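You operate a simulated robot arm through the tools that you are given. There is no shell and no other tool. Be economical: measure what you need, move in short steps, check, and stop when the job is done.

Carry out the task below with a simulated robot arm. There is one attempt and no reset: what you move stays moved.

TASK
Put the 16 mm plastic block from the top of the grey cabinet on the right part of the pack's top. Then take the wire pack with the smallest size on its label from the top shelf of the wall rack and leave it on the top of the computer cabinet. Then take the blue strap and leave it on the top of the green cabinet. Then open the right bench drawer, take the blue spool from the shelf over the bins and put it in the inside of the right bench drawer, then shut the drawer. Then turn the black knob to 80. Then close the right drawer of the narrow bench. The order counts. Set down upright: blue spool.

It is judged by the outcome, as a careful person would: the job done as asked, and still so three seconds after it is handed in. It fails if anything else is knocked over, pushed out of place, dropped, spilled or broken.

THE ROBOT
A 6-joint arm with a four-finger gripper on a trunk, on a base that drives. Base frame: it is fixed to the floor where the robot stands at the start and does not move with it; the origin is under the middle of the robot, x ahead of it, y to its left, z up; the surface under the hand at the start is at about z = 880. Lengths are in mm, angles in rad, forces in N, time in s.
With the tool pointing down near the work surface it reaches from about 280 to 700 mm from the robot's upright axis, wherever it stands. Its first joint turns from -2.897 to 2.897 rad. Places, roughly: black knob [-5000, 4300, 900]; blue spool [-3500, 4500, 1000]; blue strap (8x10x4 cm) [-5900, 2400, 500]; inside of the right bench drawer [400, 2000, 700]; plastic block [500, -250, 1000]; right bench drawer [400, 2000, 700]; right drawer of the narrow bench [-5700, 3600, 700]; right part of the pack's top [-4000, -400, 1200]; top of the computer cabinet [-3200, -3900, 1400]; top of the green cabinet (133x18 cm) [-4800, 4180, 840]; wire pack [750, -4750, 1500]. Payload 3.43 kg.
Tool frame: the origin (TCP) lies between the finger pads and is the grasp point; the fingertips stand 30 mm ahead of it; z points along the fingers, y is the line along which they close. The gripper opens to 120 mm. The gripper's body begins 85 mm behind the TCP.
Orientation is that of the tool frame in the base frame, as a unit quaternion [x, y, z, w]. With the fingers straight down and closing along the base's y, the tool's x points along the base's -x, its y along +y and its z along -z.

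THE INTERFACE
- The arm moves only by the tool step_arm. Its argument "rows" is a list of rows, each a list of 7 numbers: the turn, a rotation vector about the base's x, y, z in units of 120 degrees (1.0 is 120 degrees), then the shift along the base's x, y, z in units of 500 mm (1.0 is 500 mm), then the opening in per cent of the stroke, from 0 (shut) to 100 (fully open). In form: [[rx, ry, rz, tx, ty, tz, hand], ...]. A call has 1 to 8 rows; each row is the pose to reach, as a shift and turn from the pose commanded when the call began. A call with a number of a shift or a turn outside -1 to 1 is refused whole. A row lasts 0.2 s, in which the tool goes at most 50 mm and 0.15 rad; a call with a longer step from one row to the next is refused whole, and so is a gripper value outside its range. A pose out of reach is approached as far as the arm can. The call stops where the force on the tool passes 40 N (or 10 N more than at its start, if that is more) or the arm is blocked; 0.2 s more then pass. The fingers move at their own pace and stop on an object; they squeeze with about 21 N. The grip force told is the motor's: it shows also when the fingers shut on nothing. Time passes only in rows, and 0.2 s behind the last, so rows that repeat a pose let the fingers close. The reply holds the time, the measured pose of the TCP, the force on the tool along the base axes, the opening and the grip force, in the units named above and with some noise, with the torque about the TCP (base axes, N m) and any sound that the robot's microphone picked up.
- Cameras (640 x 400 px; columns grow to the right, rows downward): "scene" is now at [40.5, 96.2, 1678.9]; the picture's right is [-0.58, -0.82, 0.00], its down [-0.66, 0.46, -0.59] and it looks along [0.48, -0.34, -0.81] (base axes); focal length 253 px, centre (320, 200). "wrist" rides on the gripper at [71, -17, -121] in the tool frame; the picture's right is [0.23, 0.97, 0.00], its down [-0.81, 0.19, -0.55] and it looks along [-0.54, 0.13, 0.83] (tool axes); focal length 275 px, centre (320, 200). There is no depth. A picture from a camera that has moved, and an enlarged one, comes with that camera's place and axes in the base frame and with its lens.
- camera(camera): a new picture of that camera. The clock stands still meanwhile.
- slide_trunk(by): slides the trunk up (or, below 0, down) by that many mm; the arm and the scene camera ride with it, the base frame stays. It gives what a move gives, with no picture.
- base_move(legs): drives the robot by 1 to 6 legs, each [ahead, left, turn to the left] in mm, mm and rad, along the robot's own axes; the way and the turn of a leg run together, so that a leg with both is an arc; at most 1500 mm and 3.142 rad a leg. The arm and the cameras ride along, it lands a little off, and it stops where it bumps. It gives what a move gives.
- head_to(pan, tilt): turns the head with the scene camera to pan (to the left, within 2.094 rad either way) and tilt (down, from -0.506 to 1.204), counted from straight ahead of the robot. It gives what a move gives.
- enlarge(camera, box): a new picture of the part [left, top, right, bottom] of that camera's present view, enlarged. The clock stands still meanwhile.
- hand_in(): hands the job in; it is judged then, once.

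Go step by step. Nothing tells you exact positions but the pictures and the camera data: compare them with the known pose of the tool, close in by small moves and look again before you grip or let go. The budget is 186 turns and 164 pictures, counting those below and the enlarged ones. Unless the task says otherwise, let go and move clear before handing in.

The tools are called by a JSON object that holds its "name" and its "arguments". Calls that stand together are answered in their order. step_arm: Moves the arm, as the interface text tells. Its arguments: {"type":"object","properties":{"rows":{"type":"array","items":{"type":"array","items":{"type":"number"}}}},"required":["rows"]} The other tools are called the same way: slide_trunk (by) slides the trunk up or down; base_move (legs) drives the base; head_to (pan, tilt) turns the head that bears the scene camera; camera (camera) takes a picture; enlarge (camera, box) takes an enlarged picture of a part of a camera's view; hand_in () hands the job in.

At the start:

```text
time: 0.0
ee_pos: [357.9, -197.9, 1095.1]
tcp_rot: [0.0, 1.0, 0.0, 0.0]
contact_force: [0.5, 0.4, 1.0]
moment: [0.0, 0.02, -0.01]
width: 120.2
gripper_force: 0.2
trunk travel left (down, up): [-200.0, 240.0]
robot x, y, heading: [-3.5, 3.9, -0.004]
head pan, tilt: [-0.613, 0.941]
```

scene: 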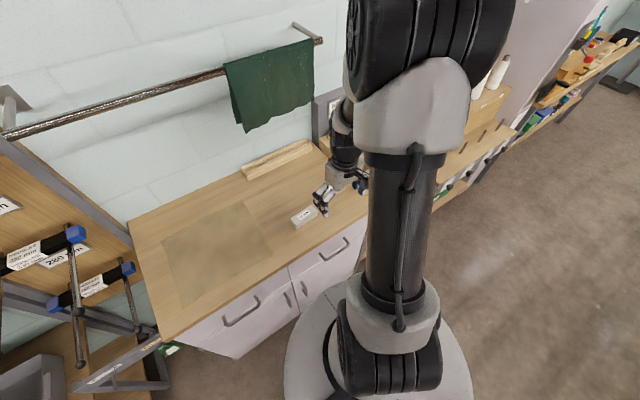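
wrist: 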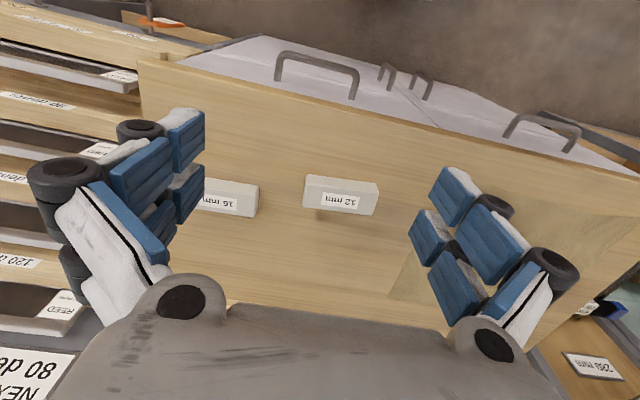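

I see two small blocks on the grey cabinet, with labels reading 16 mm (left in the wrist picture) and 12 mm. I'll enlarge to make sure.

{"name": "enlarge", "arguments": {"camera": "wrist", "box": [180, 150, 400, 240]}}

{"name": "enlarge", "arguments": {"camera": "scene", "box": [260, 160, 380, 240]}}

```text
2.91 times, centred on (290, 195) of wrist
camera zoom: at [286.1, -214.6, 1215.7], right [-0.23, 0.97, 0.0], down [0.81, 0.19, 0.55], along [0.54, 0.13, -0.83], focal length 801 px, centre (407, 214)
```

zoom: 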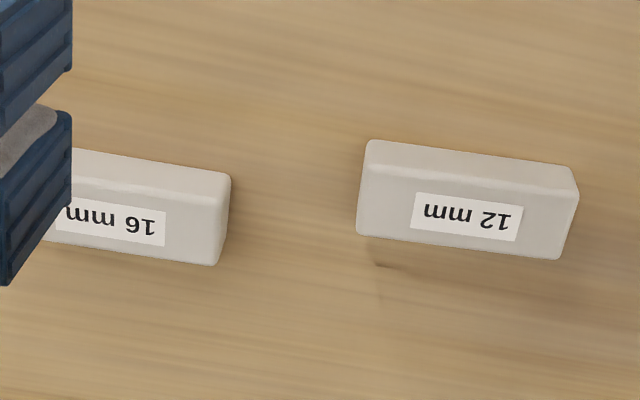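

```text
5.00 times, centred on (320, 200) of scene
camera zoom: at [40.5, 96.2, 1678.9], right [-0.58, -0.82, 0.0], down [-0.66, 0.46, -0.59], along [0.48, -0.34, -0.81], focal length 1266 px, centre (320, 200)
```

zoom: 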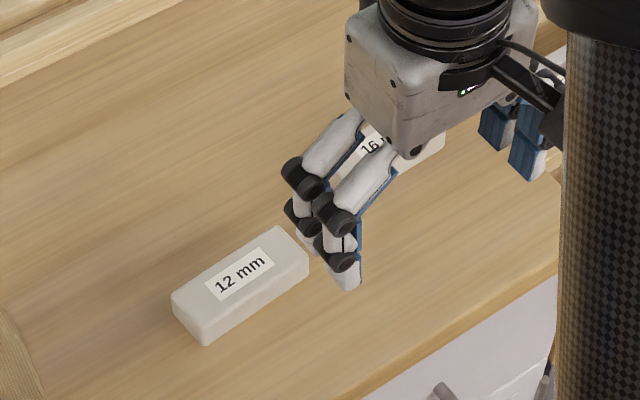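

The 16 mm block is at about (525, -295) with its long side along y. I'll turn the gripper 90° so that it closes along x and move above the block.

{"name": "step_arm", "arguments": {"rows": [[0, 0, -0.07, 0.04, -0.02, 0, 100], [0, 0, -0.14, 0.08, -0.045, 0, 100], [0, 0, -0.21, 0.12, -0.07, 0, 100], [0, 0, -0.28, 0.16, -0.09, 0, 100], [0, 0, -0.35, 0.2, -0.115, 0, 100], [0, 0, -0.42, 0.24, -0.14, 0, 100], [0, 0, -0.49, 0.28, -0.16, 0, 100], [0, 0, -0.56, 0.324, -0.184, 0, 100]]}}

{"name": "step_arm", "arguments": {"rows": [[0, 0, -0.07, 0, 0, 0, 100], [0, 0, -0.14, 0, 0, 0, 100], [0, 0, -0.19, 0, 0, 0, 100], [0, 0, -0.19, 0, 0, 0, 100]]}}

{"name": "camera", "arguments": {"camera": "wrist"}}

```text
time: 1.8
ee_pos: [521.3, -289.4, 1096.4]
tcp_rot: [0.554, 0.832, -0.001, -0.001]
contact_force: [-0.1, -0.5, 0.6]
moment: [0.03, 0.03, 0.0]
width: 120.0
gripper_force: 0.1
trunk travel left (down, up): [-200.0, 240.0]
robot x, y, heading: [2.1, -1.0, -0.002]
head pan, tilt: [-0.613, 0.941]
```

```text
time: 2.8
ee_pos: [518.4, -289.0, 1095.4]
tcp_rot: [0.708, 0.706, 0.0, 0.001]
contact_force: [-1.5, -0.4, 0.2]
moment: [-0.01, 0.02, 0.02]
width: 120.2
gripper_force: 0.1
trunk travel left (down, up): [-200.0, 240.0]
robot x, y, heading: [2.7, -2.7, 0.003]
head pan, tilt: [-0.613, 0.941]
```

```text
159 pictures are left
camera wrist: at [502.8, -218.2, 1215.5], right [0.97, 0.23, 0.0], down [0.19, -0.81, 0.55], along [0.13, -0.54, -0.83], focal length 275 px, centre (320, 200)
```

wrist: 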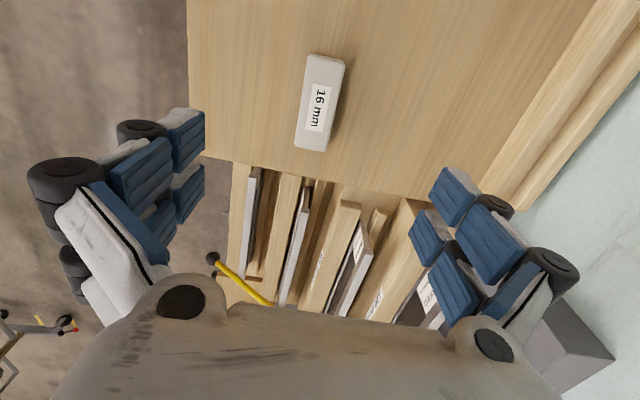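

The block's centre is at about (521, -300), yawed 0.09 rad, with its top at z≈906. I'll align and go down until the tips are just above the cabinet.

{"name": "step_arm", "arguments": {"rows": [[0, 0, 0.02, 0.002, -0.01, -0.09, 100], [0, 0, 0.042, 0.005, -0.022, -0.18, 100], [0, 0, 0.042, 0.005, -0.022, -0.26, 100], [0, 0, 0.042, 0.005, -0.022, -0.26, 100]]}}

{"name": "camera", "arguments": {"camera": "wrist"}}

```text
time: 3.8
ee_pos: [523.2, -305.1, 965.6]
tcp_rot: [0.675, 0.738, 0.0, 0.0]
contact_force: [-0.1, -0.3, -0.3]
moment: [-0.02, -0.04, 0.0]
width: 120.4
gripper_force: 0.1
trunk travel left (down, up): [-200.0, 240.0]
robot x, y, heading: [-3.7, -2.8, 0.002]
head pan, tilt: [-0.613, 0.941]
```

```text
158 pictures are left
camera wrist: at [500.4, -234.2, 1085.5], right [0.95, 0.32, 0.0], down [0.26, -0.79, 0.55], along [0.17, -0.52, -0.83], focal length 275 px, centre (320, 200)
```

wrist: 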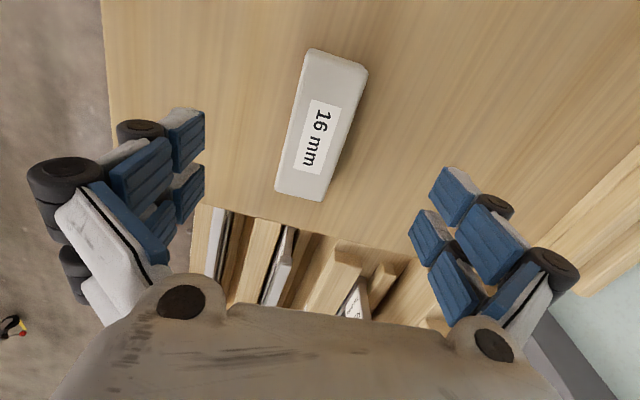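

I'll make a small correction in x and y, then go down and grip.

{"name": "step_arm", "arguments": {"rows": [[0, 0, -0.01, -0.008, 0.014, -0.04, 100], [0, 0, -0.01, -0.008, 0.014, -0.09, 100], [0, 0, -0.01, -0.008, 0.014, -0.102, 100], [0, 0, -0.01, -0.008, 0.014, -0.102, 60], [0, 0, -0.01, -0.008, 0.014, -0.102, 0], [0, 0, -0.01, -0.008, 0.014, -0.102, 0], [0, 0, -0.01, -0.008, 0.014, -0.102, 0], [0, 0, -0.01, -0.008, 0.014, -0.102, 0]]}}

{"name": "step_arm", "arguments": {"rows": [[0, 0, 0, 0, 0, 0, 0], [0, 0, 0, 0, 0, 0.02, 0], [0, 0, 0, 0, 0, 0.1, 0], [0, 0, 0, 0, 0, 0.2, 0], [0, 0, 0, 0, 0, 0.2, 0]]}}

{"name": "camera", "arguments": {"camera": "wrist"}}

```text
time: 5.6
ee_pos: [519.7, -294.5, 915.6]
tcp_rot: [0.684, 0.73, 0.001, 0.0]
contact_force: [-0.4, -0.4, -0.1]
moment: [0.02, 0.02, 0.04]
width: 40.0
gripper_force: 8.2
trunk travel left (down, up): [-200.0, 240.0]
robot x, y, heading: [-0.1, -1.2, -0.002]
head pan, tilt: [-0.613, 0.941]
```

```text
time: 6.8
ee_pos: [516.1, -294.7, 1017.3]
tcp_rot: [0.683, 0.73, -0.001, -0.001]
contact_force: [0.2, -0.2, -1.5]
moment: [0.01, 0.02, 0.01]
width: 39.4
gripper_force: 20.9
trunk travel left (down, up): [-200.0, 240.0]
robot x, y, heading: [-3.5, 0.6, 0.001]
head pan, tilt: [-0.613, 0.941]
```

```text
157 pictures are left
camera wrist: at [494.4, -224.3, 1136.8], right [0.96, 0.29, 0.0], down [0.25, -0.8, 0.55], along [0.16, -0.53, -0.83], focal length 275 px, centre (320, 200)
```

wrist: 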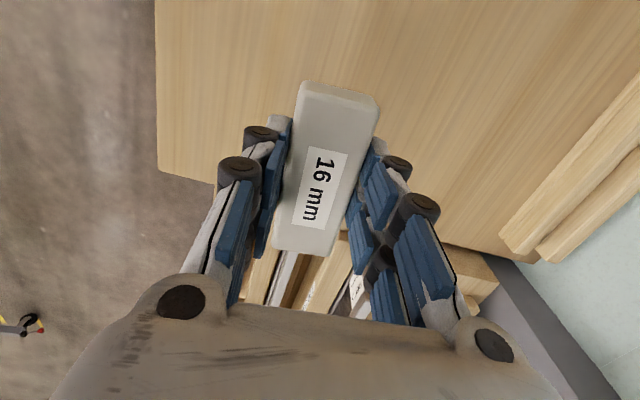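

The block is held. I'll lift and retract the arm, then look around the room to plan the drive.

{"name": "step_arm", "arguments": {"rows": [[0, 0, 0, -0.04, 0.04, 0.07, 0], [0, 0, 0, -0.08, 0.08, 0.14, 0], [0, 0, 0, -0.12, 0.12, 0.2, 0], [0, 0, 0, -0.16, 0.17, 0.25, 0], [0, 0, 0, -0.2, 0.22, 0.3, 0], [0, 0, 0, -0.22, 0.28, 0.35, 0], [0, 0, 0, -0.22, 0.34, 0.4, 0], [0, 0, 0, -0.22, 0.4, 0.44, 0]]}}

{"name": "head_to", "arguments": {"pan": 2.09, "tilt": 0.3}}

{"name": "camera", "arguments": {"camera": "scene"}}

{"name": "head_to", "arguments": {"pan": -2.09, "tilt": 0.3}}

{"name": "camera", "arguments": {"camera": "scene"}}

```text
time: 8.6
ee_pos: [405.5, -92.3, 1234.6]
tcp_rot: [0.683, 0.73, 0.001, 0.0]
contact_force: [0.9, 0.8, -1.3]
moment: [-0.01, -0.03, 0.02]
width: 39.6
gripper_force: 20.6
trunk travel left (down, up): [-200.0, 240.0]
robot x, y, heading: [0.7, -0.9, 0.005]
head pan, tilt: [-0.613, 0.941]
```

```text
time: 11.0
ee_pos: [406.6, -92.6, 1233.7]
tcp_rot: [0.683, 0.73, 0.0, 0.0]
contact_force: [-0.5, -0.5, -1.0]
moment: [0.0, -0.01, -0.01]
width: 39.6
gripper_force: 21.2
trunk travel left (down, up): [-200.0, 240.0]
robot x, y, heading: [-1.7, 3.8, -0.001]
head pan, tilt: [2.089, 0.3]
```

```text
156 pictures are left
camera scene: at [-65.5, 219.4, 1734.1], right [0.87, 0.5, 0.0], down [0.15, -0.26, -0.96], along [-0.47, 0.83, -0.3], focal length 253 px, centre (320, 200)
```

scene: 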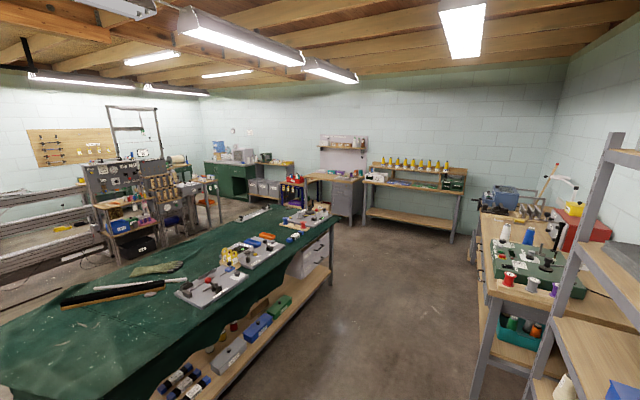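

```text
time: 14.4
ee_pos: [407.1, -93.5, 1233.0]
tcp_rot: [0.683, 0.731, 0.0, 0.0]
contact_force: [-0.3, -0.3, -1.6]
moment: [-0.01, 0.0, -0.03]
width: 39.5
gripper_force: 20.8
trunk travel left (down, up): [-200.0, 240.0]
robot x, y, heading: [1.8, -3.6, 0.001]
head pan, tilt: [-2.089, 0.3]
```

```text
155 pictures are left
camera scene: at [-65.5, 57.2, 1734.1], right [-0.87, 0.5, 0.0], down [0.15, 0.26, -0.96], along [-0.47, -0.83, -0.3], focal length 253 px, centre (320, 200)
```

scene: 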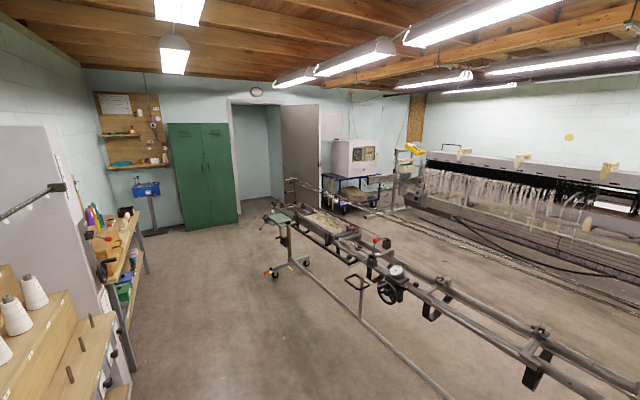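

I can see a long green table behind me on the left and a rail-like machine behind me on the right. I'll turn round to face the room and look at the pack.

{"name": "base_move", "arguments": {"legs": [[-150, 0, 0], [0, 0, 3.14]]}}

{"name": "head_to", "arguments": {"pan": 0.0, "tilt": 0.25}}

{"name": "camera", "arguments": {"camera": "scene"}}

```text
time: 23.2
ee_pos: [-559.9, 72.9, 1234.5]
tcp_rot: [0.747, -0.665, 0.0, 0.0]
contact_force: [-0.3, -0.3, -1.5]
moment: [-0.03, -0.01, 0.0]
width: 39.7
gripper_force: 20.9
trunk travel left (down, up): [-200.0, 240.0]
robot x, y, heading: [-150.8, 1.3, -3.098]
head pan, tilt: [-2.089, 0.3]
```

```text
time: 25.2
ee_pos: [-559.3, 73.1, 1234.8]
tcp_rot: [0.746, -0.665, 0.0, 0.0]
contact_force: [-0.5, -0.4, -0.2]
moment: [-0.04, -0.01, 0.02]
width: 39.3
gripper_force: 21.3
trunk travel left (down, up): [-200.0, 240.0]
robot x, y, heading: [-146.9, -2.3, -3.097]
head pan, tilt: [0.0, 0.25]
```

```text
154 pictures are left
camera scene: at [-215.4, -145.0, 1738.8], right [-0.05, 1.0, 0.0], down [0.25, 0.01, -0.97], along [-0.97, -0.05, -0.25], focal length 253 px, centre (320, 200)
```

scene: 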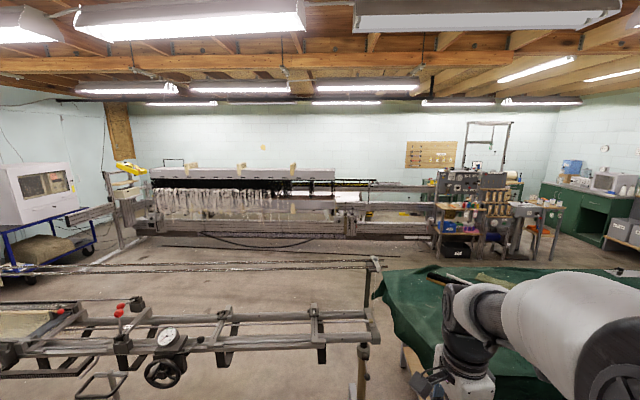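

The pack should be on the long machine ahead. I'll enlarge that area and look at the floor routes left and right.

{"name": "enlarge", "arguments": {"camera": "scene", "box": [100, 120, 420, 320]}}

{"name": "head_to", "arguments": {"pan": 0.9, "tilt": 0.4}}

{"name": "camera", "arguments": {"camera": "scene"}}

```text
2.00 times, centred on (260, 220) of scene
camera zoom: at [-215.4, -145.0, 1738.8], right [-0.05, 1.0, 0.0], down [0.25, 0.01, -0.97], along [-0.97, -0.05, -0.25], focal length 506 px, centre (440, 160)
```

zoom: 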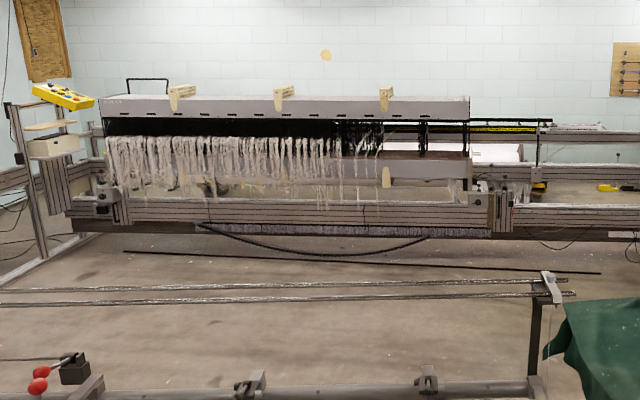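

```text
time: 26.4
ee_pos: [-560.1, 74.4, 1234.9]
tcp_rot: [0.747, -0.665, 0.0, 0.001]
contact_force: [0.3, 0.5, -1.8]
moment: [0.02, -0.04, -0.01]
width: 39.7
gripper_force: 21.2
trunk travel left (down, up): [-200.0, 240.0]
robot x, y, heading: [-146.1, 2.1, -3.097]
head pan, tilt: [0.901, 0.4]
```

```text
152 pictures are left
camera scene: at [-176.2, -215.8, 1724.9], right [-0.81, 0.58, 0.0], down [0.23, 0.32, -0.92], along [-0.54, -0.75, -0.39], focal length 253 px, centre (320, 200)
```

scene: 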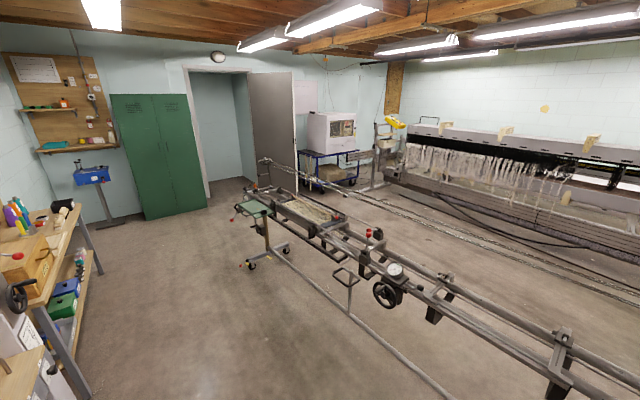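

The pack is the long grey housing at about x=-4000, spanning y from -2925 to -110, with its top at z≈1240. The rail frame and green table block the direct way, so I'll go south round the end of the rails.

{"name": "base_move", "arguments": {"legs": [[100, 1500, 0], [90, 1300, 0]]}}

{"name": "camera", "arguments": {"camera": "scene"}}

```text
refused: leg 1 is longer than a leg can be; nothing moved
```

```text
151 pictures are left
camera scene: at [-176.2, -215.8, 1724.9], right [-0.81, 0.58, 0.0], down [0.23, 0.32, -0.92], along [-0.54, -0.75, -0.39], focal length 253 px, centre (320, 200)
```

scene: 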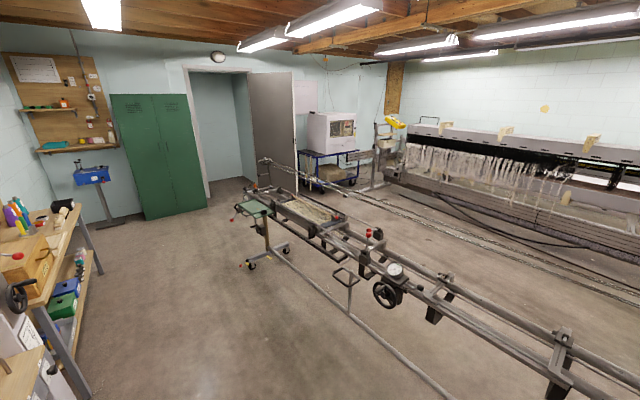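

The leg was slightly too long, so nothing moved. I'll send the same drive with shorter legs.

{"name": "base_move", "arguments": {"legs": [[100, 1450, 0], [80, 1350, 0]]}}

{"name": "camera", "arguments": {"camera": "scene"}}

```text
time: 39.9
ee_pos: [-640.1, -2720.9, 1234.8]
tcp_rot: [0.748, -0.664, 0.0, -0.001]
contact_force: [-0.5, 0.4, -1.4]
moment: [0.02, 0.0, -0.01]
width: 39.8
gripper_force: 20.9
trunk travel left (down, up): [-200.0, 240.0]
robot x, y, heading: [-228.5, -2793.7, -3.087]
head pan, tilt: [0.901, 0.4]
```

```text
150 pictures are left
camera scene: at [-255.3, -3010.2, 1724.8], right [-0.81, 0.58, 0.0], down [0.23, 0.32, -0.92], along [-0.53, -0.75, -0.39], focal length 253 px, centre (320, 200)
```

scene: 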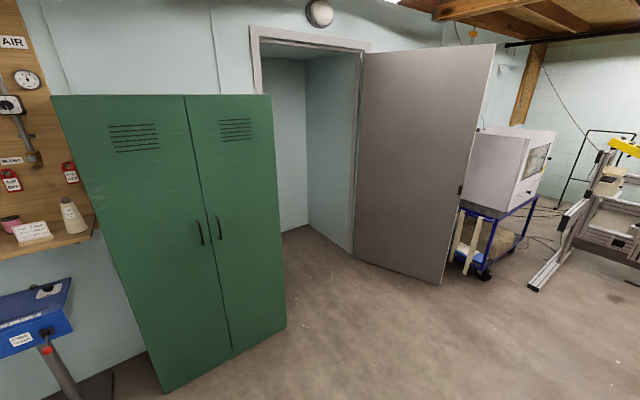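

The locker front is at y≈-4380, the door's free edge at (-2350,-3930) and the cart corner at (-2780,-3710). I'll look west at the end of the frame.

{"name": "head_to", "arguments": {"pan": 0.1, "tilt": 0.5}}

{"name": "camera", "arguments": {"camera": "scene"}}

```text
time: 41.1
ee_pos: [-640.5, -2722.0, 1233.7]
tcp_rot: [0.748, -0.664, 0.0, 0.0]
contact_force: [0.5, -0.6, -1.3]
moment: [0.0, -0.02, -0.01]
width: 39.4
gripper_force: 21.2
trunk travel left (down, up): [-200.0, 240.0]
robot x, y, heading: [-230.2, -2794.2, -3.09]
head pan, tilt: [0.099, 0.499]
```

```text
149 pictures are left
camera scene: at [-291.4, -2948.2, 1715.7], right [-0.15, 0.99, 0.0], down [0.47, 0.07, -0.88], along [-0.87, -0.13, -0.48], focal length 253 px, centre (320, 200)
```

scene: 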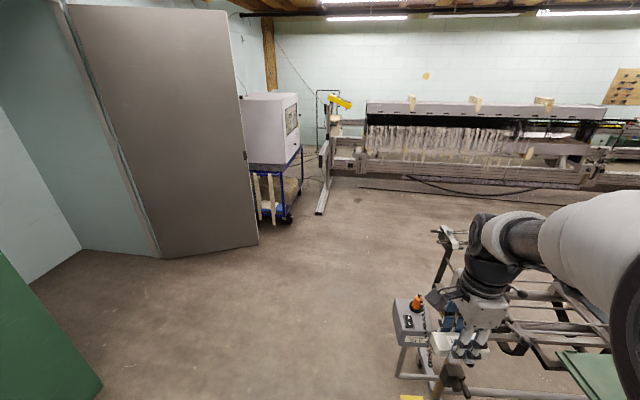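

The passage is wide. The frame ends at y≈-2600 and the machine's stand foot is at (-3060,-3360), so I'll drive round and into the corridor in front of the machine.

{"name": "base_move", "arguments": {"legs": [[0, 560, -0.05], [1450, 0, 0], [830, -850, 0], [0, -1000, 0]]}}

{"name": "camera", "arguments": {"camera": "scene"}}

```text
time: 61.4
ee_pos: [-2784.4, -1287.1, 1234.3]
tcp_rot: [0.717, -0.697, 0.0, 0.0]
contact_force: [-0.4, 0.3, -0.8]
moment: [-0.01, 0.02, 0.02]
width: 39.4
gripper_force: 21.5
trunk travel left (down, up): [-200.0, 240.0]
robot x, y, heading: [-2382.3, -1398.7, 3.1]
head pan, tilt: [0.099, 0.499]
```

```text
148 pictures are left
camera scene: at [-2457.9, -1543.8, 1715.8], right [-0.06, 1.0, 0.0], down [0.48, 0.03, -0.88], along [-0.88, -0.05, -0.48], focal length 253 px, centre (320, 200)
```

scene: 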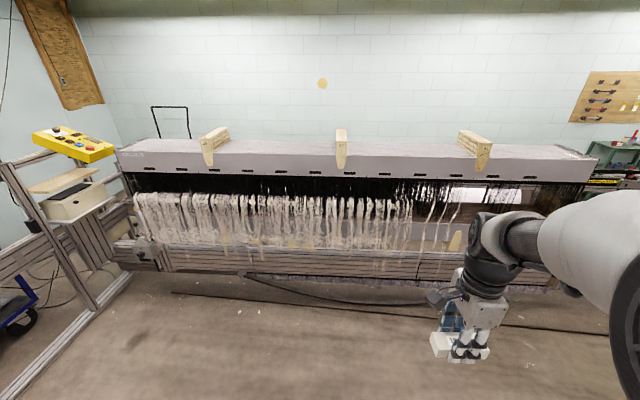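

The robot is in front of the machine. The pack's top front edge is at x≈-3770, z≈1260, and the right part runs between the third wooden clamp (y≈-770) and the end (y≈-190). I'll raise the trunk and then drive nearer.

{"name": "slide_trunk", "arguments": {"by": 235}}

{"name": "base_move", "arguments": {"legs": [[0, -940, 0.04], [700, 0, 0]]}}

{"name": "head_to", "arguments": {"pan": 0.0, "tilt": 0.75}}

{"name": "camera", "arguments": {"camera": "scene"}}

{"name": "camera", "arguments": {"camera": "wrist"}}

```text
time: 63.9
ee_pos: [-2784.1, -1287.1, 1468.6]
tcp_rot: [0.717, -0.697, 0.0, 0.0]
contact_force: [-0.4, -0.7, -1.5]
moment: [0.01, 0.01, 0.02]
width: 39.6
gripper_force: 21.1
trunk travel left (down, up): [-435.0, 5.0]
robot x, y, heading: [-2384.4, -1397.9, 3.101]
head pan, tilt: [0.099, 0.499]
```

```text
time: 72.3
ee_pos: [-3465.0, -326.3, 1470.6]
tcp_rot: [0.721, -0.693, 0.001, 0.0]
contact_force: [-0.1, 0.4, -1.0]
moment: [-0.02, -0.01, -0.01]
width: 39.9
gripper_force: 21.6
trunk travel left (down, up): [-435.0, 5.0]
robot x, y, heading: [-3058.5, -431.1, 3.116]
head pan, tilt: [0.099, 0.499]
```

```text
time: 73.1
ee_pos: [-3465.7, -324.8, 1469.1]
tcp_rot: [0.721, -0.693, 0.0, 0.0]
contact_force: [0.1, 0.1, -1.3]
moment: [-0.02, 0.0, -0.04]
width: 39.6
gripper_force: 21.1
trunk travel left (down, up): [-435.0, 5.0]
robot x, y, heading: [-3061.4, -431.2, 3.116]
head pan, tilt: [0.0, 0.75]
```

```text
147 pictures are left
camera scene: at [-3126.9, -569.9, 1928.8], right [0.03, 1.0, 0.0], down [0.68, -0.02, -0.73], along [-0.73, 0.02, -0.68], focal length 253 px, centre (320, 200)
```

scene: 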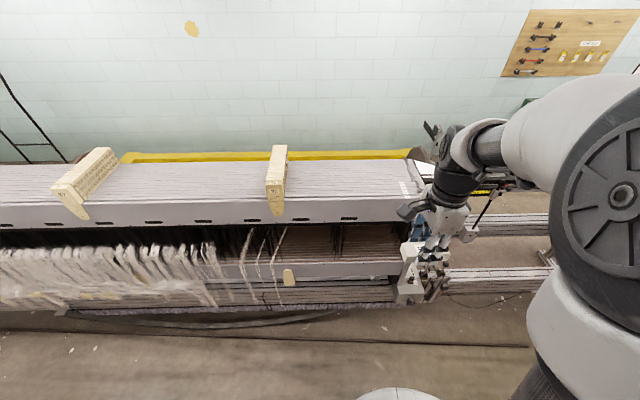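

```text
146 pictures are left
camera wrist: at [-3445.0, -396.4, 1589.7], right [-0.96, -0.27, 0.0], down [-0.22, 0.8, 0.55], along [-0.15, 0.53, -0.83], focal length 275 px, centre (320, 200)
```

wrist: 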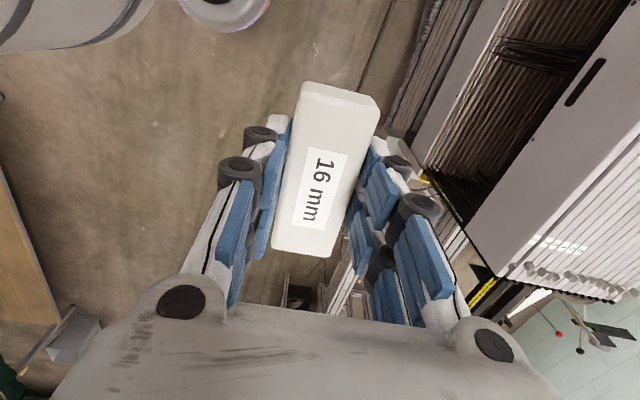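

The pack top is at z≈1265, with x from -3840 to -4095. I'll drive 260 mm closer, then move the hand over the right part.

{"name": "base_move", "arguments": {"legs": [[260, 0, 0]]}}

{"name": "step_arm", "arguments": {"rows": [[0, 0, 0, -0.09, -0.02, 0, 0], [0, 0, 0, -0.17, -0.07, 0, 0], [0, 0, 0, -0.25, -0.12, 0, 0], [0, 0, 0, -0.33, -0.17, 0, 0], [0, 0, 0, -0.4, -0.21, 0, 0], [0, 0, 0, -0.4, -0.23, 0, 0]]}}

{"name": "camera", "arguments": {"camera": "wrist"}}

{"name": "camera", "arguments": {"camera": "scene"}}

```text
time: 75.0
ee_pos: [-3728.0, -317.9, 1469.9]
tcp_rot: [0.72, -0.693, -0.001, 0.0]
contact_force: [0.3, -0.2, -0.2]
moment: [0.03, -0.03, 0.0]
width: 39.4
gripper_force: 20.9
trunk travel left (down, up): [-435.0, 5.0]
robot x, y, heading: [-3328.3, -419.6, 3.117]
head pan, tilt: [0.0, 0.75]
```

```text
time: 76.4
ee_pos: [-3926.8, -433.9, 1471.3]
tcp_rot: [0.72, -0.694, 0.0, 0.0]
contact_force: [1.4, -0.7, -0.8]
moment: [-0.01, 0.05, 0.0]
width: 39.8
gripper_force: 20.9
trunk travel left (down, up): [-435.0, 5.0]
robot x, y, heading: [-3322.7, -422.3, 3.111]
head pan, tilt: [0.0, 0.75]
```

```text
145 pictures are left
camera wrist: at [-3907.4, -504.2, 1591.1], right [-0.96, -0.27, 0.0], down [-0.22, 0.8, 0.55], along [-0.15, 0.53, -0.83], focal length 275 px, centre (320, 200)
```

wrist: 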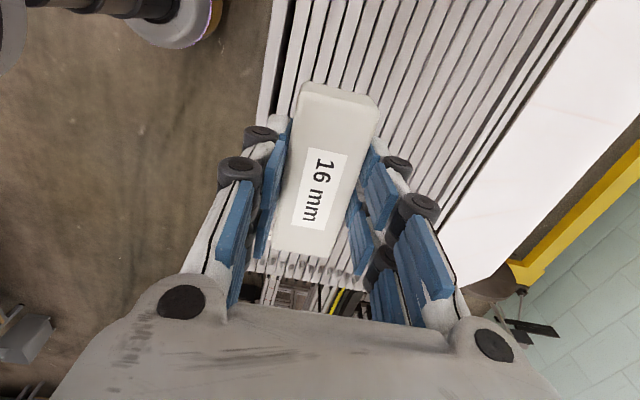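

```text
144 pictures are left
camera scene: at [-3389.1, -562.5, 1928.8], right [0.03, 1.0, 0.0], down [0.68, -0.02, -0.73], along [-0.73, 0.02, -0.68], focal length 253 px, centre (320, 200)
```

scene: 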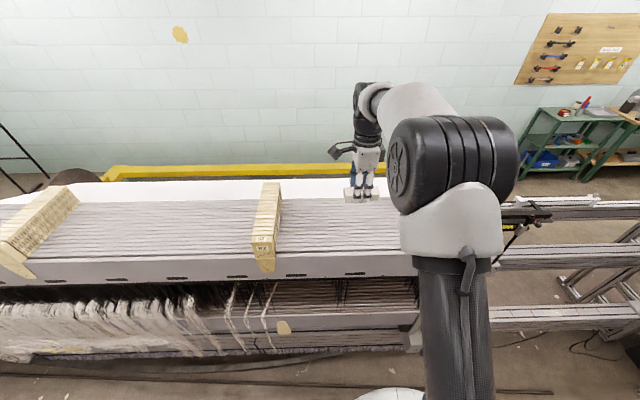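

The hand is over the slatted top, so I'll go 40 mm further in and lower until I feel contact.

{"name": "step_arm", "arguments": {"rows": [[0, 0, 0, -0.08, 0, 0, 0], [0, 0, 0, -0.08, 0, -0.09, 0], [0, 0, 0, -0.08, 0, -0.18, 0], [0, 0, 0, -0.08, 0, -0.26, 0], [0, 0, 0, -0.08, 0, -0.26, 0]]}}

{"name": "enlarge", "arguments": {"camera": "scene", "box": [240, 120, 480, 270]}}

{"name": "camera", "arguments": {"camera": "wrist"}}

```text
time: 77.6
ee_pos: [-3967.7, -430.3, 1341.5]
tcp_rot: [0.72, -0.694, 0.001, 0.0]
contact_force: [-0.1, -0.8, -0.8]
moment: [0.01, 0.04, 0.01]
width: 39.8
gripper_force: 20.8
trunk travel left (down, up): [-435.0, 5.0]
robot x, y, heading: [-3322.0, -423.4, 3.117]
head pan, tilt: [0.0, 0.75]
```

```text
2.67 times, centred on (360, 195) of scene
camera zoom: at [-3389.6, -562.5, 1928.8], right [0.03, 1.0, 0.0], down [0.68, -0.02, -0.73], along [-0.73, 0.02, -0.68], focal length 675 px, centre (213, 213)
```

zoom: 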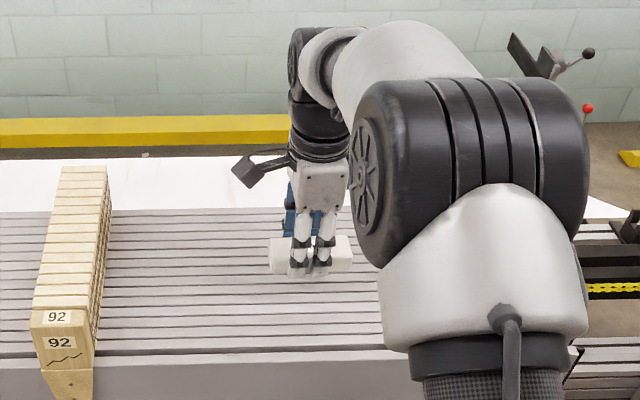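

```text
142 pictures are left
camera wrist: at [-3947.8, -501.3, 1460.9], right [-0.96, -0.27, 0.0], down [-0.22, 0.8, 0.55], along [-0.15, 0.53, -0.83], focal length 275 px, centre (320, 200)
```

wrist: 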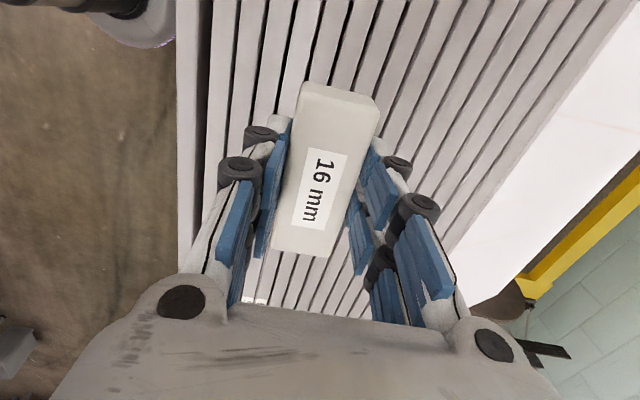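

I'll lower in small steps until contact.

{"name": "step_arm", "arguments": {"rows": [[0, 0, 0, 0, 0, -0.03, 0], [0, 0, 0, 0, 0, -0.05, 0], [0, 0, 0, 0, 0, -0.062, 0], [0, 0, 0, 0, 0, -0.072, 0], [0, 0, 0, 0, 0, -0.08, 0], [0, 0, 0, 0, 0, -0.088, 0], [0, 0, 0, 0, 0, -0.096, 0], [0, 0, 0, 0, 0, -0.104, 0]]}}

```text
time: 79.4
ee_pos: [-3968.1, -431.1, 1286.6]
tcp_rot: [0.72, -0.693, 0.0, 0.0]
contact_force: [0.1, -0.2, -1.2]
moment: [0.0, -0.04, -0.01]
width: 39.4
gripper_force: 20.8
trunk travel left (down, up): [-435.0, 5.0]
robot x, y, heading: [-3326.0, -426.4, 3.114]
head pan, tilt: [0.0, 0.75]
```

{"name": "enlarge", "arguments": {"camera": "scene", "box": [300, 150, 420, 225]}}

{"name": "camera", "arguments": {"camera": "wrist"}}

```text
5.33 times, centred on (360, 188) of scene
camera zoom: at [-3391.0, -562.4, 1928.7], right [0.03, 1.0, 0.0], down [0.68, -0.02, -0.73], along [-0.73, 0.02, -0.68], focal length 1350 px, centre (107, 267)
```

zoom: 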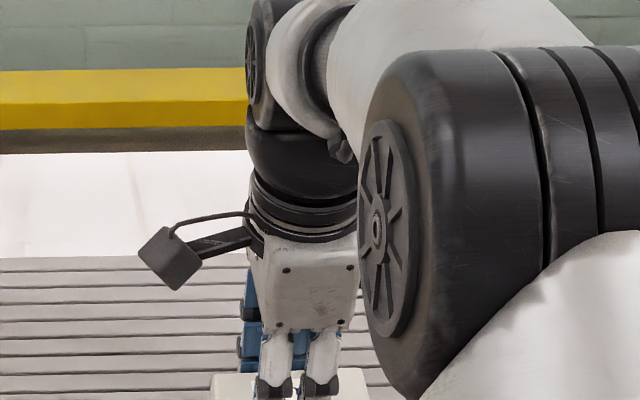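

```text
140 pictures are left
camera wrist: at [-3948.8, -502.3, 1406.8], right [-0.96, -0.27, 0.0], down [-0.22, 0.8, 0.55], along [-0.15, 0.53, -0.83], focal length 275 px, centre (320, 200)
```

wrist: 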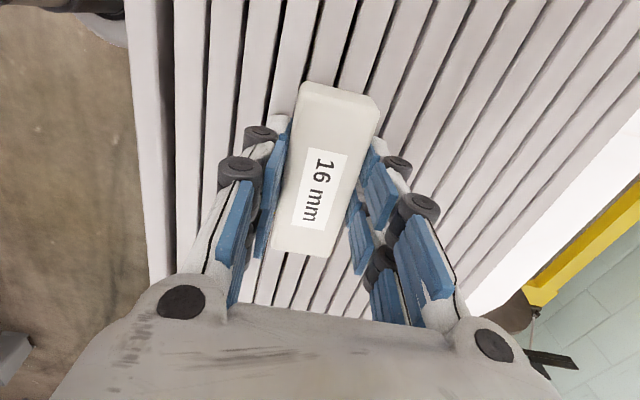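

{"name": "step_arm", "arguments": {"rows": [[0, 0, 0, 0, 0, -0.008, 0], [0, 0, 0, 0, 0, -0.016, 0], [0, 0, 0, 0, 0, -0.024, 0], [0, 0, 0, 0, 0, -0.032, 0], [0, 0, 0, 0, 0, -0.04, 0], [0, 0, 0, 0, 0, -0.048, 0], [0, 0, 0, 0, 0, -0.056, 0], [0, 0, 0, 0, 0, -0.064, 0]]}}

{"name": "camera", "arguments": {"camera": "wrist"}}

```text
time: 80.3
ee_pos: [-3968.8, -432.2, 1280.1]
tcp_rot: [0.72, -0.694, -0.003, 0.003]
contact_force: [9.4, 1.0, 14.0]
moment: [-0.03, -0.77, 0.04]
width: 39.6
gripper_force: 21.0
trunk travel left (down, up): [-435.0, 5.0]
robot x, y, heading: [-3329.1, -424.0, 3.112]
head pan, tilt: [0.0, 0.75]
stopped in row 4: the force on the tool passed its limit at 42 N (the readings are from after the stop); the commanded pose is now the measured one
```

```text
139 pictures are left
camera wrist: at [-3948.2, -502.2, 1399.9], right [-0.96, -0.27, 0.01], down [-0.22, 0.8, 0.55], along [-0.15, 0.53, -0.83], focal length 275 px, centre (320, 200)
```

wrist: 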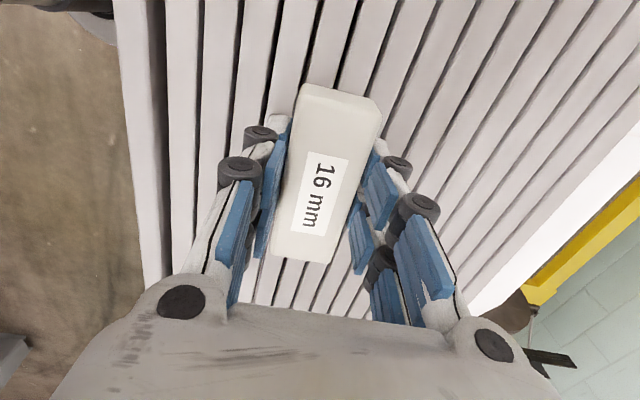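

Contact at z≈1280: the block is resting on the pack. I'll open and lift away.

{"name": "step_arm", "arguments": {"rows": [[0, 0, 0, 0, 0, 0, 20], [0, 0, 0, 0, 0, 0, 50], [0, 0, 0, 0, 0, 0, 75], [0, 0, 0, 0, 0, 0, 75], [0, 0, 0, 0, 0, 0.04, 75], [0, 0, 0, 0, 0, 0.12, 75], [0, 0, 0, 0, 0, 0.2, 75], [0, 0, 0, 0, 0, 0.3, 75]]}}

{"name": "camera", "arguments": {"camera": "wrist"}}

```text
time: 82.1
ee_pos: [-3967.5, -433.3, 1428.5]
tcp_rot: [0.72, -0.693, -0.003, 0.003]
contact_force: [-0.3, 0.4, -0.5]
moment: [0.02, 0.02, 0.01]
width: 90.2
gripper_force: 0.1
trunk travel left (down, up): [-435.0, 5.0]
robot x, y, heading: [-3326.4, -421.8, 3.117]
head pan, tilt: [0.0, 0.75]
```

```text
138 pictures are left
camera wrist: at [-3947.7, -504.3, 1548.0], right [-0.96, -0.27, 0.01], down [-0.22, 0.8, 0.55], along [-0.15, 0.53, -0.83], focal length 275 px, centre (320, 200)
```

wrist: 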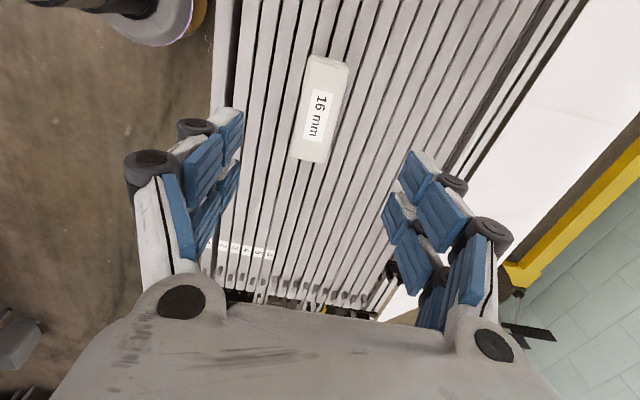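

The block lies flat on the right part of the pack. I'll retract the arm and go back by the same route towards the wall rack in the south-east.

{"name": "step_arm", "arguments": {"rows": [[0, 0, 0, 0.09, 0, 0.04, 75], [0, 0, 0, 0.18, 0, 0.06, 75], [0, 0, 0, 0.27, 0, 0.06, 75], [0, 0, 0, 0.36, 0, 0.06, 75], [0, 0, 0, 0.45, 0, 0.06, 75], [0, 0, 0, 0.5, 0, 0.06, 75]]}}

{"name": "base_move", "arguments": {"legs": [[-820, 0, 0.024], [0, 1450, 0], [0, 600, 0], [-830, 880, 0], [-1300, 0, 0]]}}

{"name": "head_to", "arguments": {"pan": 2.0, "tilt": 0.25}}

{"name": "camera", "arguments": {"camera": "scene"}}

```text
time: 83.5
ee_pos: [-3717.3, -432.9, 1456.8]
tcp_rot: [0.72, -0.694, -0.003, 0.003]
contact_force: [0.4, -0.2, 0.3]
moment: [0.01, 0.04, -0.03]
width: 90.0
gripper_force: 0.1
trunk travel left (down, up): [-435.0, 5.0]
robot x, y, heading: [-3324.1, -425.1, 3.115]
head pan, tilt: [0.0, 0.75]
```

```text
time: 109.6
ee_pos: [-850.9, -3451.6, 1457.0]
tcp_rot: [0.714, -0.701, -0.003, 0.002]
contact_force: [-0.8, -0.3, 0.1]
moment: [-0.02, 0.02, -0.03]
width: 89.9
gripper_force: 0.0
trunk travel left (down, up): [-435.0, 5.0]
robot x, y, heading: [-453.7, -3448.1, 3.091]
head pan, tilt: [0.0, 0.75]
```

```text
time: 111.5
ee_pos: [-850.2, -3451.8, 1457.5]
tcp_rot: [0.714, -0.701, -0.003, 0.002]
contact_force: [0.2, 0.6, -0.4]
moment: [0.0, -0.02, 0.03]
width: 89.9
gripper_force: 0.1
trunk travel left (down, up): [-435.0, 5.0]
robot x, y, heading: [-455.2, -3449.7, 3.091]
head pan, tilt: [2.0, 0.25]
```

```text
137 pictures are left
camera scene: at [-406.4, -3678.5, 1973.8], right [-0.93, -0.37, 0.0], down [-0.09, 0.23, -0.97], along [0.36, -0.9, -0.25], focal length 253 px, centre (320, 200)
```

scene: 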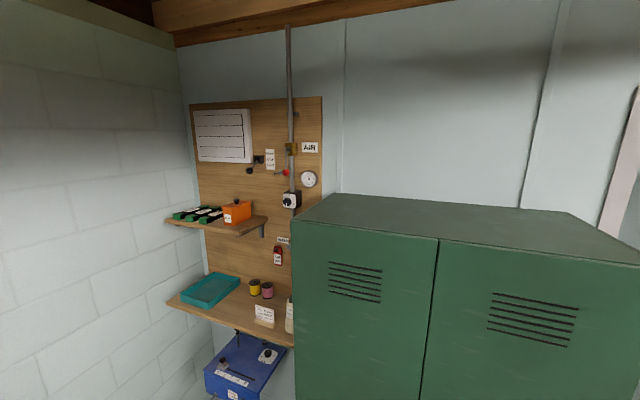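

I can see green wire packs on the top shelf in the corner at about (850,-4800). I'll turn to face the rack and approach carefully between locker and bench.

{"name": "base_move", "arguments": {"legs": [[0, 0, 1.621], [150, 0, 0], [250, 650, 0]]}}

{"name": "head_to", "arguments": {"pan": 0.5, "tilt": 0.45}}

{"name": "camera", "arguments": {"camera": "scene"}}

```text
time: 120.3
ee_pos: [225.3, -4257.5, 1457.6]
tcp_rot: [1.0, 0.03, 0.001, 0.003]
contact_force: [-0.2, -0.9, -0.4]
moment: [-0.03, 0.02, 0.01]
width: 90.0
gripper_force: 0.1
trunk travel left (down, up): [-435.0, 5.0]
robot x, y, heading: [204.7, -3864.4, -1.581]
head pan, tilt: [2.0, 0.25]
```

```text
time: 121.9
ee_pos: [225.4, -4256.9, 1455.9]
tcp_rot: [1.0, 0.028, 0.0, 0.004]
contact_force: [0.7, -0.2, -0.5]
moment: [0.02, 0.01, 0.0]
width: 89.9
gripper_force: 0.0
trunk travel left (down, up): [-435.0, 5.0]
robot x, y, heading: [206.5, -3860.8, -1.581]
head pan, tilt: [0.499, 0.45]
```

```text
136 pictures are left
camera scene: at [392.0, -3926.5, 1955.2], right [-0.88, -0.47, 0.0], down [-0.2, 0.38, -0.9], along [0.42, -0.79, -0.44], focal length 253 px, centre (320, 200)
```

scene: 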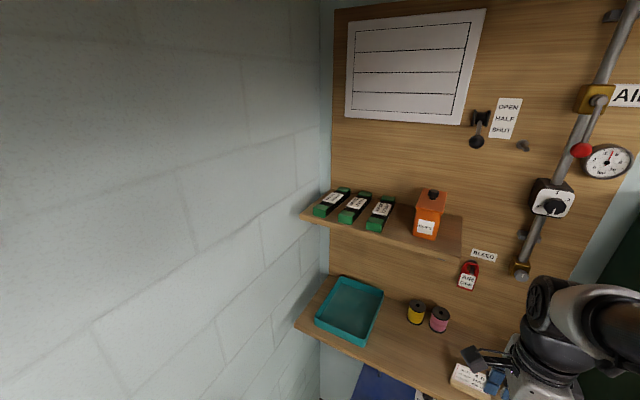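

{"name": "enlarge", "arguments": {"camera": "scene", "box": [290, 170, 480, 290]}}

{"name": "head_to", "arguments": {"pan": 0.5, "tilt": 1.1}}

{"name": "camera", "arguments": {"camera": "scene"}}

```text
3.33 times, centred on (385, 230) of scene
camera zoom: at [392.0, -3926.5, 1955.2], right [-0.88, -0.47, 0.0], down [-0.2, 0.38, -0.9], along [0.42, -0.79, -0.44], focal length 844 px, centre (103, 100)
```

zoom: 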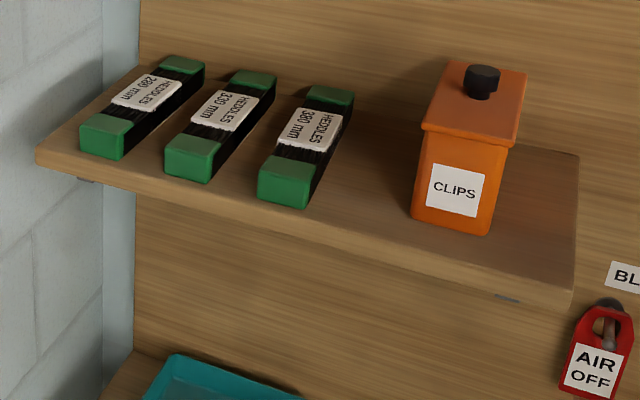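

```text
time: 122.9
ee_pos: [224.3, -4256.8, 1456.7]
tcp_rot: [1.0, 0.028, 0.0, 0.004]
contact_force: [-0.3, 0.2, 0.3]
moment: [0.0, 0.05, 0.0]
width: 90.1
gripper_force: 0.0
trunk travel left (down, up): [-435.0, 5.0]
robot x, y, heading: [208.9, -3858.0, -1.582]
head pan, tilt: [0.499, 1.1]
```

```text
134 pictures are left
camera scene: at [378.3, -3901.2, 1903.1], right [-0.88, -0.47, 0.0], down [-0.42, 0.79, -0.45], along [0.21, -0.4, -0.89], focal length 253 px, centre (320, 200)
```

scene: 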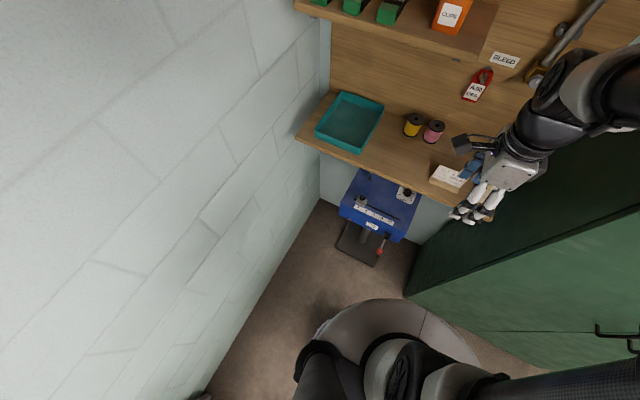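

The top-shelf packs read 280, about 330 and 380 mm, the leftmost being smallest. I'll turn the hand so it closes along x, drive closer, and check with the wrist camera.

{"name": "step_arm", "arguments": {"rows": [[0, 0, 0.07, 0, 0, 0.03, 75], [0, 0, 0.14, 0, 0, 0.06, 75], [0, 0, 0.21, 0, 0, 0.1, 75], [0, 0, 0.28, 0, 0, 0.14, 75], [0, 0, 0.35, 0, 0, 0.18, 75], [0, 0, 0.42, 0, 0, 0.22, 75], [0, 0, 0.49, 0, 0, 0.26, 75], [0, 0, 0.56, 0, 0, 0.3, 75]]}}

{"name": "step_arm", "arguments": {"rows": [[0, 0, 0.07, 0, 0, 0, 75], [0, 0, 0.14, 0, 0, 0, 75], [0, 0, 0.18, 0, 0, 0, 75], [0, 0, 0.18, 0, 0, 0, 75]]}}

{"name": "base_move", "arguments": {"legs": [[160, 195, 0.01]]}}

{"name": "camera", "arguments": {"camera": "wrist"}}

{"name": "camera", "arguments": {"camera": "scene"}}

```text
time: 124.7
ee_pos: [226.2, -4255.7, 1605.9]
tcp_rot: [0.816, 0.578, 0.002, 0.003]
contact_force: [-0.3, -0.1, 0.0]
moment: [0.0, -0.01, 0.0]
width: 90.3
gripper_force: 0.0
trunk travel left (down, up): [-435.0, 5.0]
robot x, y, heading: [205.6, -3861.9, -1.576]
head pan, tilt: [0.499, 1.1]
```

```text
time: 125.7
ee_pos: [225.4, -4257.4, 1607.2]
tcp_rot: [0.694, 0.72, 0.003, 0.003]
contact_force: [-0.6, -0.3, -0.3]
moment: [0.0, 0.03, 0.04]
width: 89.8
gripper_force: 0.1
trunk travel left (down, up): [-435.0, 5.0]
robot x, y, heading: [208.2, -3865.0, -1.578]
head pan, tilt: [0.499, 1.1]
```

```text
time: 127.5
ee_pos: [421.7, -4417.0, 1606.9]
tcp_rot: [0.692, 0.721, 0.003, 0.002]
contact_force: [-1.1, -0.1, -0.2]
moment: [0.0, -0.02, -0.04]
width: 89.9
gripper_force: 0.0
trunk travel left (down, up): [-435.0, 5.0]
robot x, y, heading: [399.6, -4021.8, -1.576]
head pan, tilt: [0.499, 1.1]
```

```text
133 pictures are left
camera wrist: at [400.4, -4346.7, 1727.1], right [0.96, 0.27, 0.01], down [0.22, -0.8, 0.55], along [0.16, -0.53, -0.83], focal length 275 px, centre (320, 200)
```

wrist: 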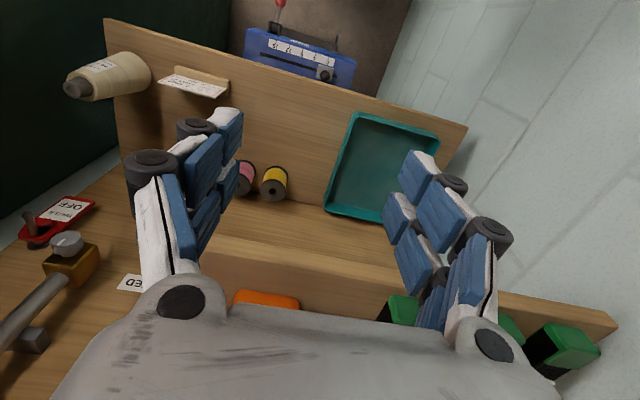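

```text
132 pictures are left
camera scene: at [571.9, -4060.4, 1903.0], right [-0.88, -0.48, 0.0], down [-0.42, 0.78, -0.45], along [0.22, -0.4, -0.89], focal length 253 px, centre (320, 200)
```

scene: 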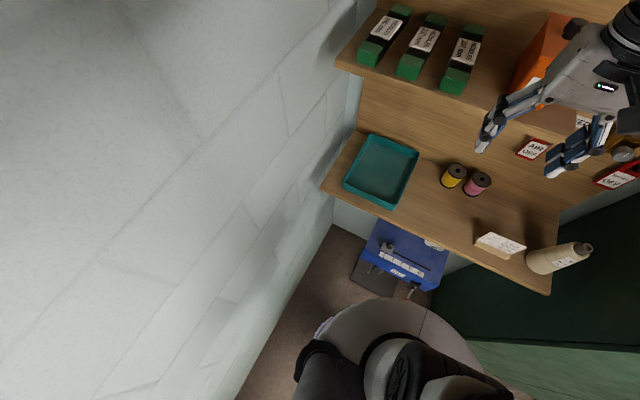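

{"name": "enlarge", "arguments": {"camera": "scene", "box": [320, 0, 520, 125]}}

{"name": "enlarge", "arguments": {"camera": "wrist", "box": [440, 270, 640, 395]}}

```text
3.20 times, centred on (420, 62) of scene
camera zoom: at [571.9, -4060.4, 1903.0], right [-0.88, -0.48, 0.0], down [-0.42, 0.78, -0.45], along [0.22, -0.4, -0.89], focal length 810 px, centre (0, 640)
```

zoom: 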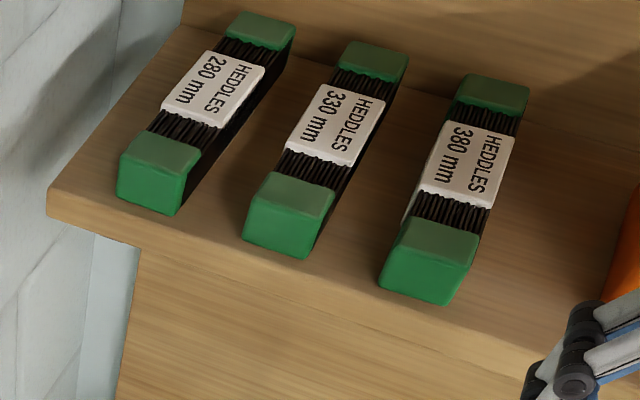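

```text
3.20 times, centred on (540, 332) of wrist
camera zoom: at [400.4, -4346.7, 1727.1], right [0.96, 0.27, 0.01], down [0.22, -0.8, 0.55], along [0.16, -0.53, -0.83], focal length 881 px, centre (-384, -224)
```

zoom: 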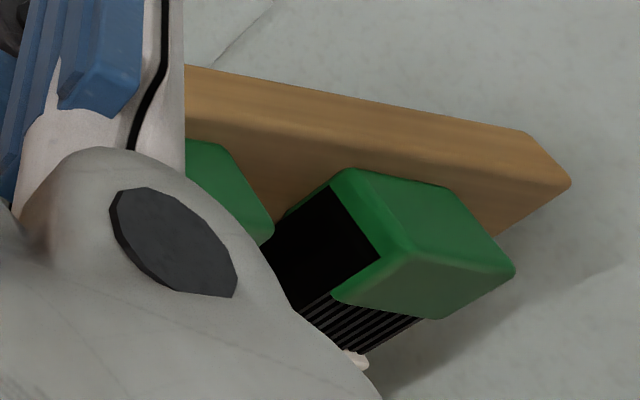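

The 280 mm pack is confirmed as the leftmost: centre (720,-4628), 47 mm wide, 180 mm long, top z≈1587. I'll edge the base nearer and bring the hand above it.

{"name": "base_move", "arguments": {"legs": [[25, 30, 0]]}}

{"name": "step_arm", "arguments": {"rows": [[0, 0, 0, 0, 0, 0.09, 75], [0, 0, 0, 0.06, 0, 0.16, 75], [0, 0, -0.02, 0.14, -0.03, 0.16, 75], [0, 0, -0.048, 0.22, -0.07, 0.16, 75], [0, 0, -0.048, 0.3, -0.11, 0.16, 75], [0, 0, -0.048, 0.38, -0.15, 0.16, 75], [0, 0, -0.048, 0.46, -0.19, 0.16, 75], [0, 0, -0.048, 0.53, -0.22, 0.16, 75]]}}

{"name": "camera", "arguments": {"camera": "wrist"}}

```text
time: 128.4
ee_pos: [448.2, -4441.6, 1608.2]
tcp_rot: [0.692, 0.722, 0.002, 0.003]
contact_force: [0.6, 0.3, -0.2]
moment: [0.02, -0.01, -0.02]
width: 89.8
gripper_force: 0.0
trunk travel left (down, up): [-435.0, 5.0]
robot x, y, heading: [427.6, -4048.1, -1.569]
head pan, tilt: [0.499, 1.1]
```

```text
time: 130.2
ee_pos: [718.6, -4548.4, 1681.0]
tcp_rot: [0.728, 0.686, 0.001, 0.002]
contact_force: [0.4, -0.8, -0.7]
moment: [0.04, 0.06, 0.03]
width: 90.0
gripper_force: 0.0
out of reach, approached as far as the arm can: row 8
trunk travel left (down, up): [-435.0, 5.0]
robot x, y, heading: [430.2, -4045.8, -1.578]
head pan, tilt: [0.499, 1.1]
```

```text
129 pictures are left
camera wrist: at [705.3, -4476.0, 1801.1], right [0.98, 0.17, 0.01], down [0.14, -0.82, 0.55], along [0.1, -0.54, -0.83], focal length 275 px, centre (320, 200)
```

wrist: 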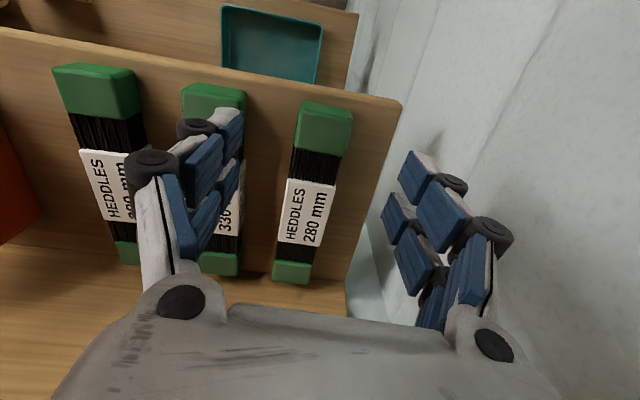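

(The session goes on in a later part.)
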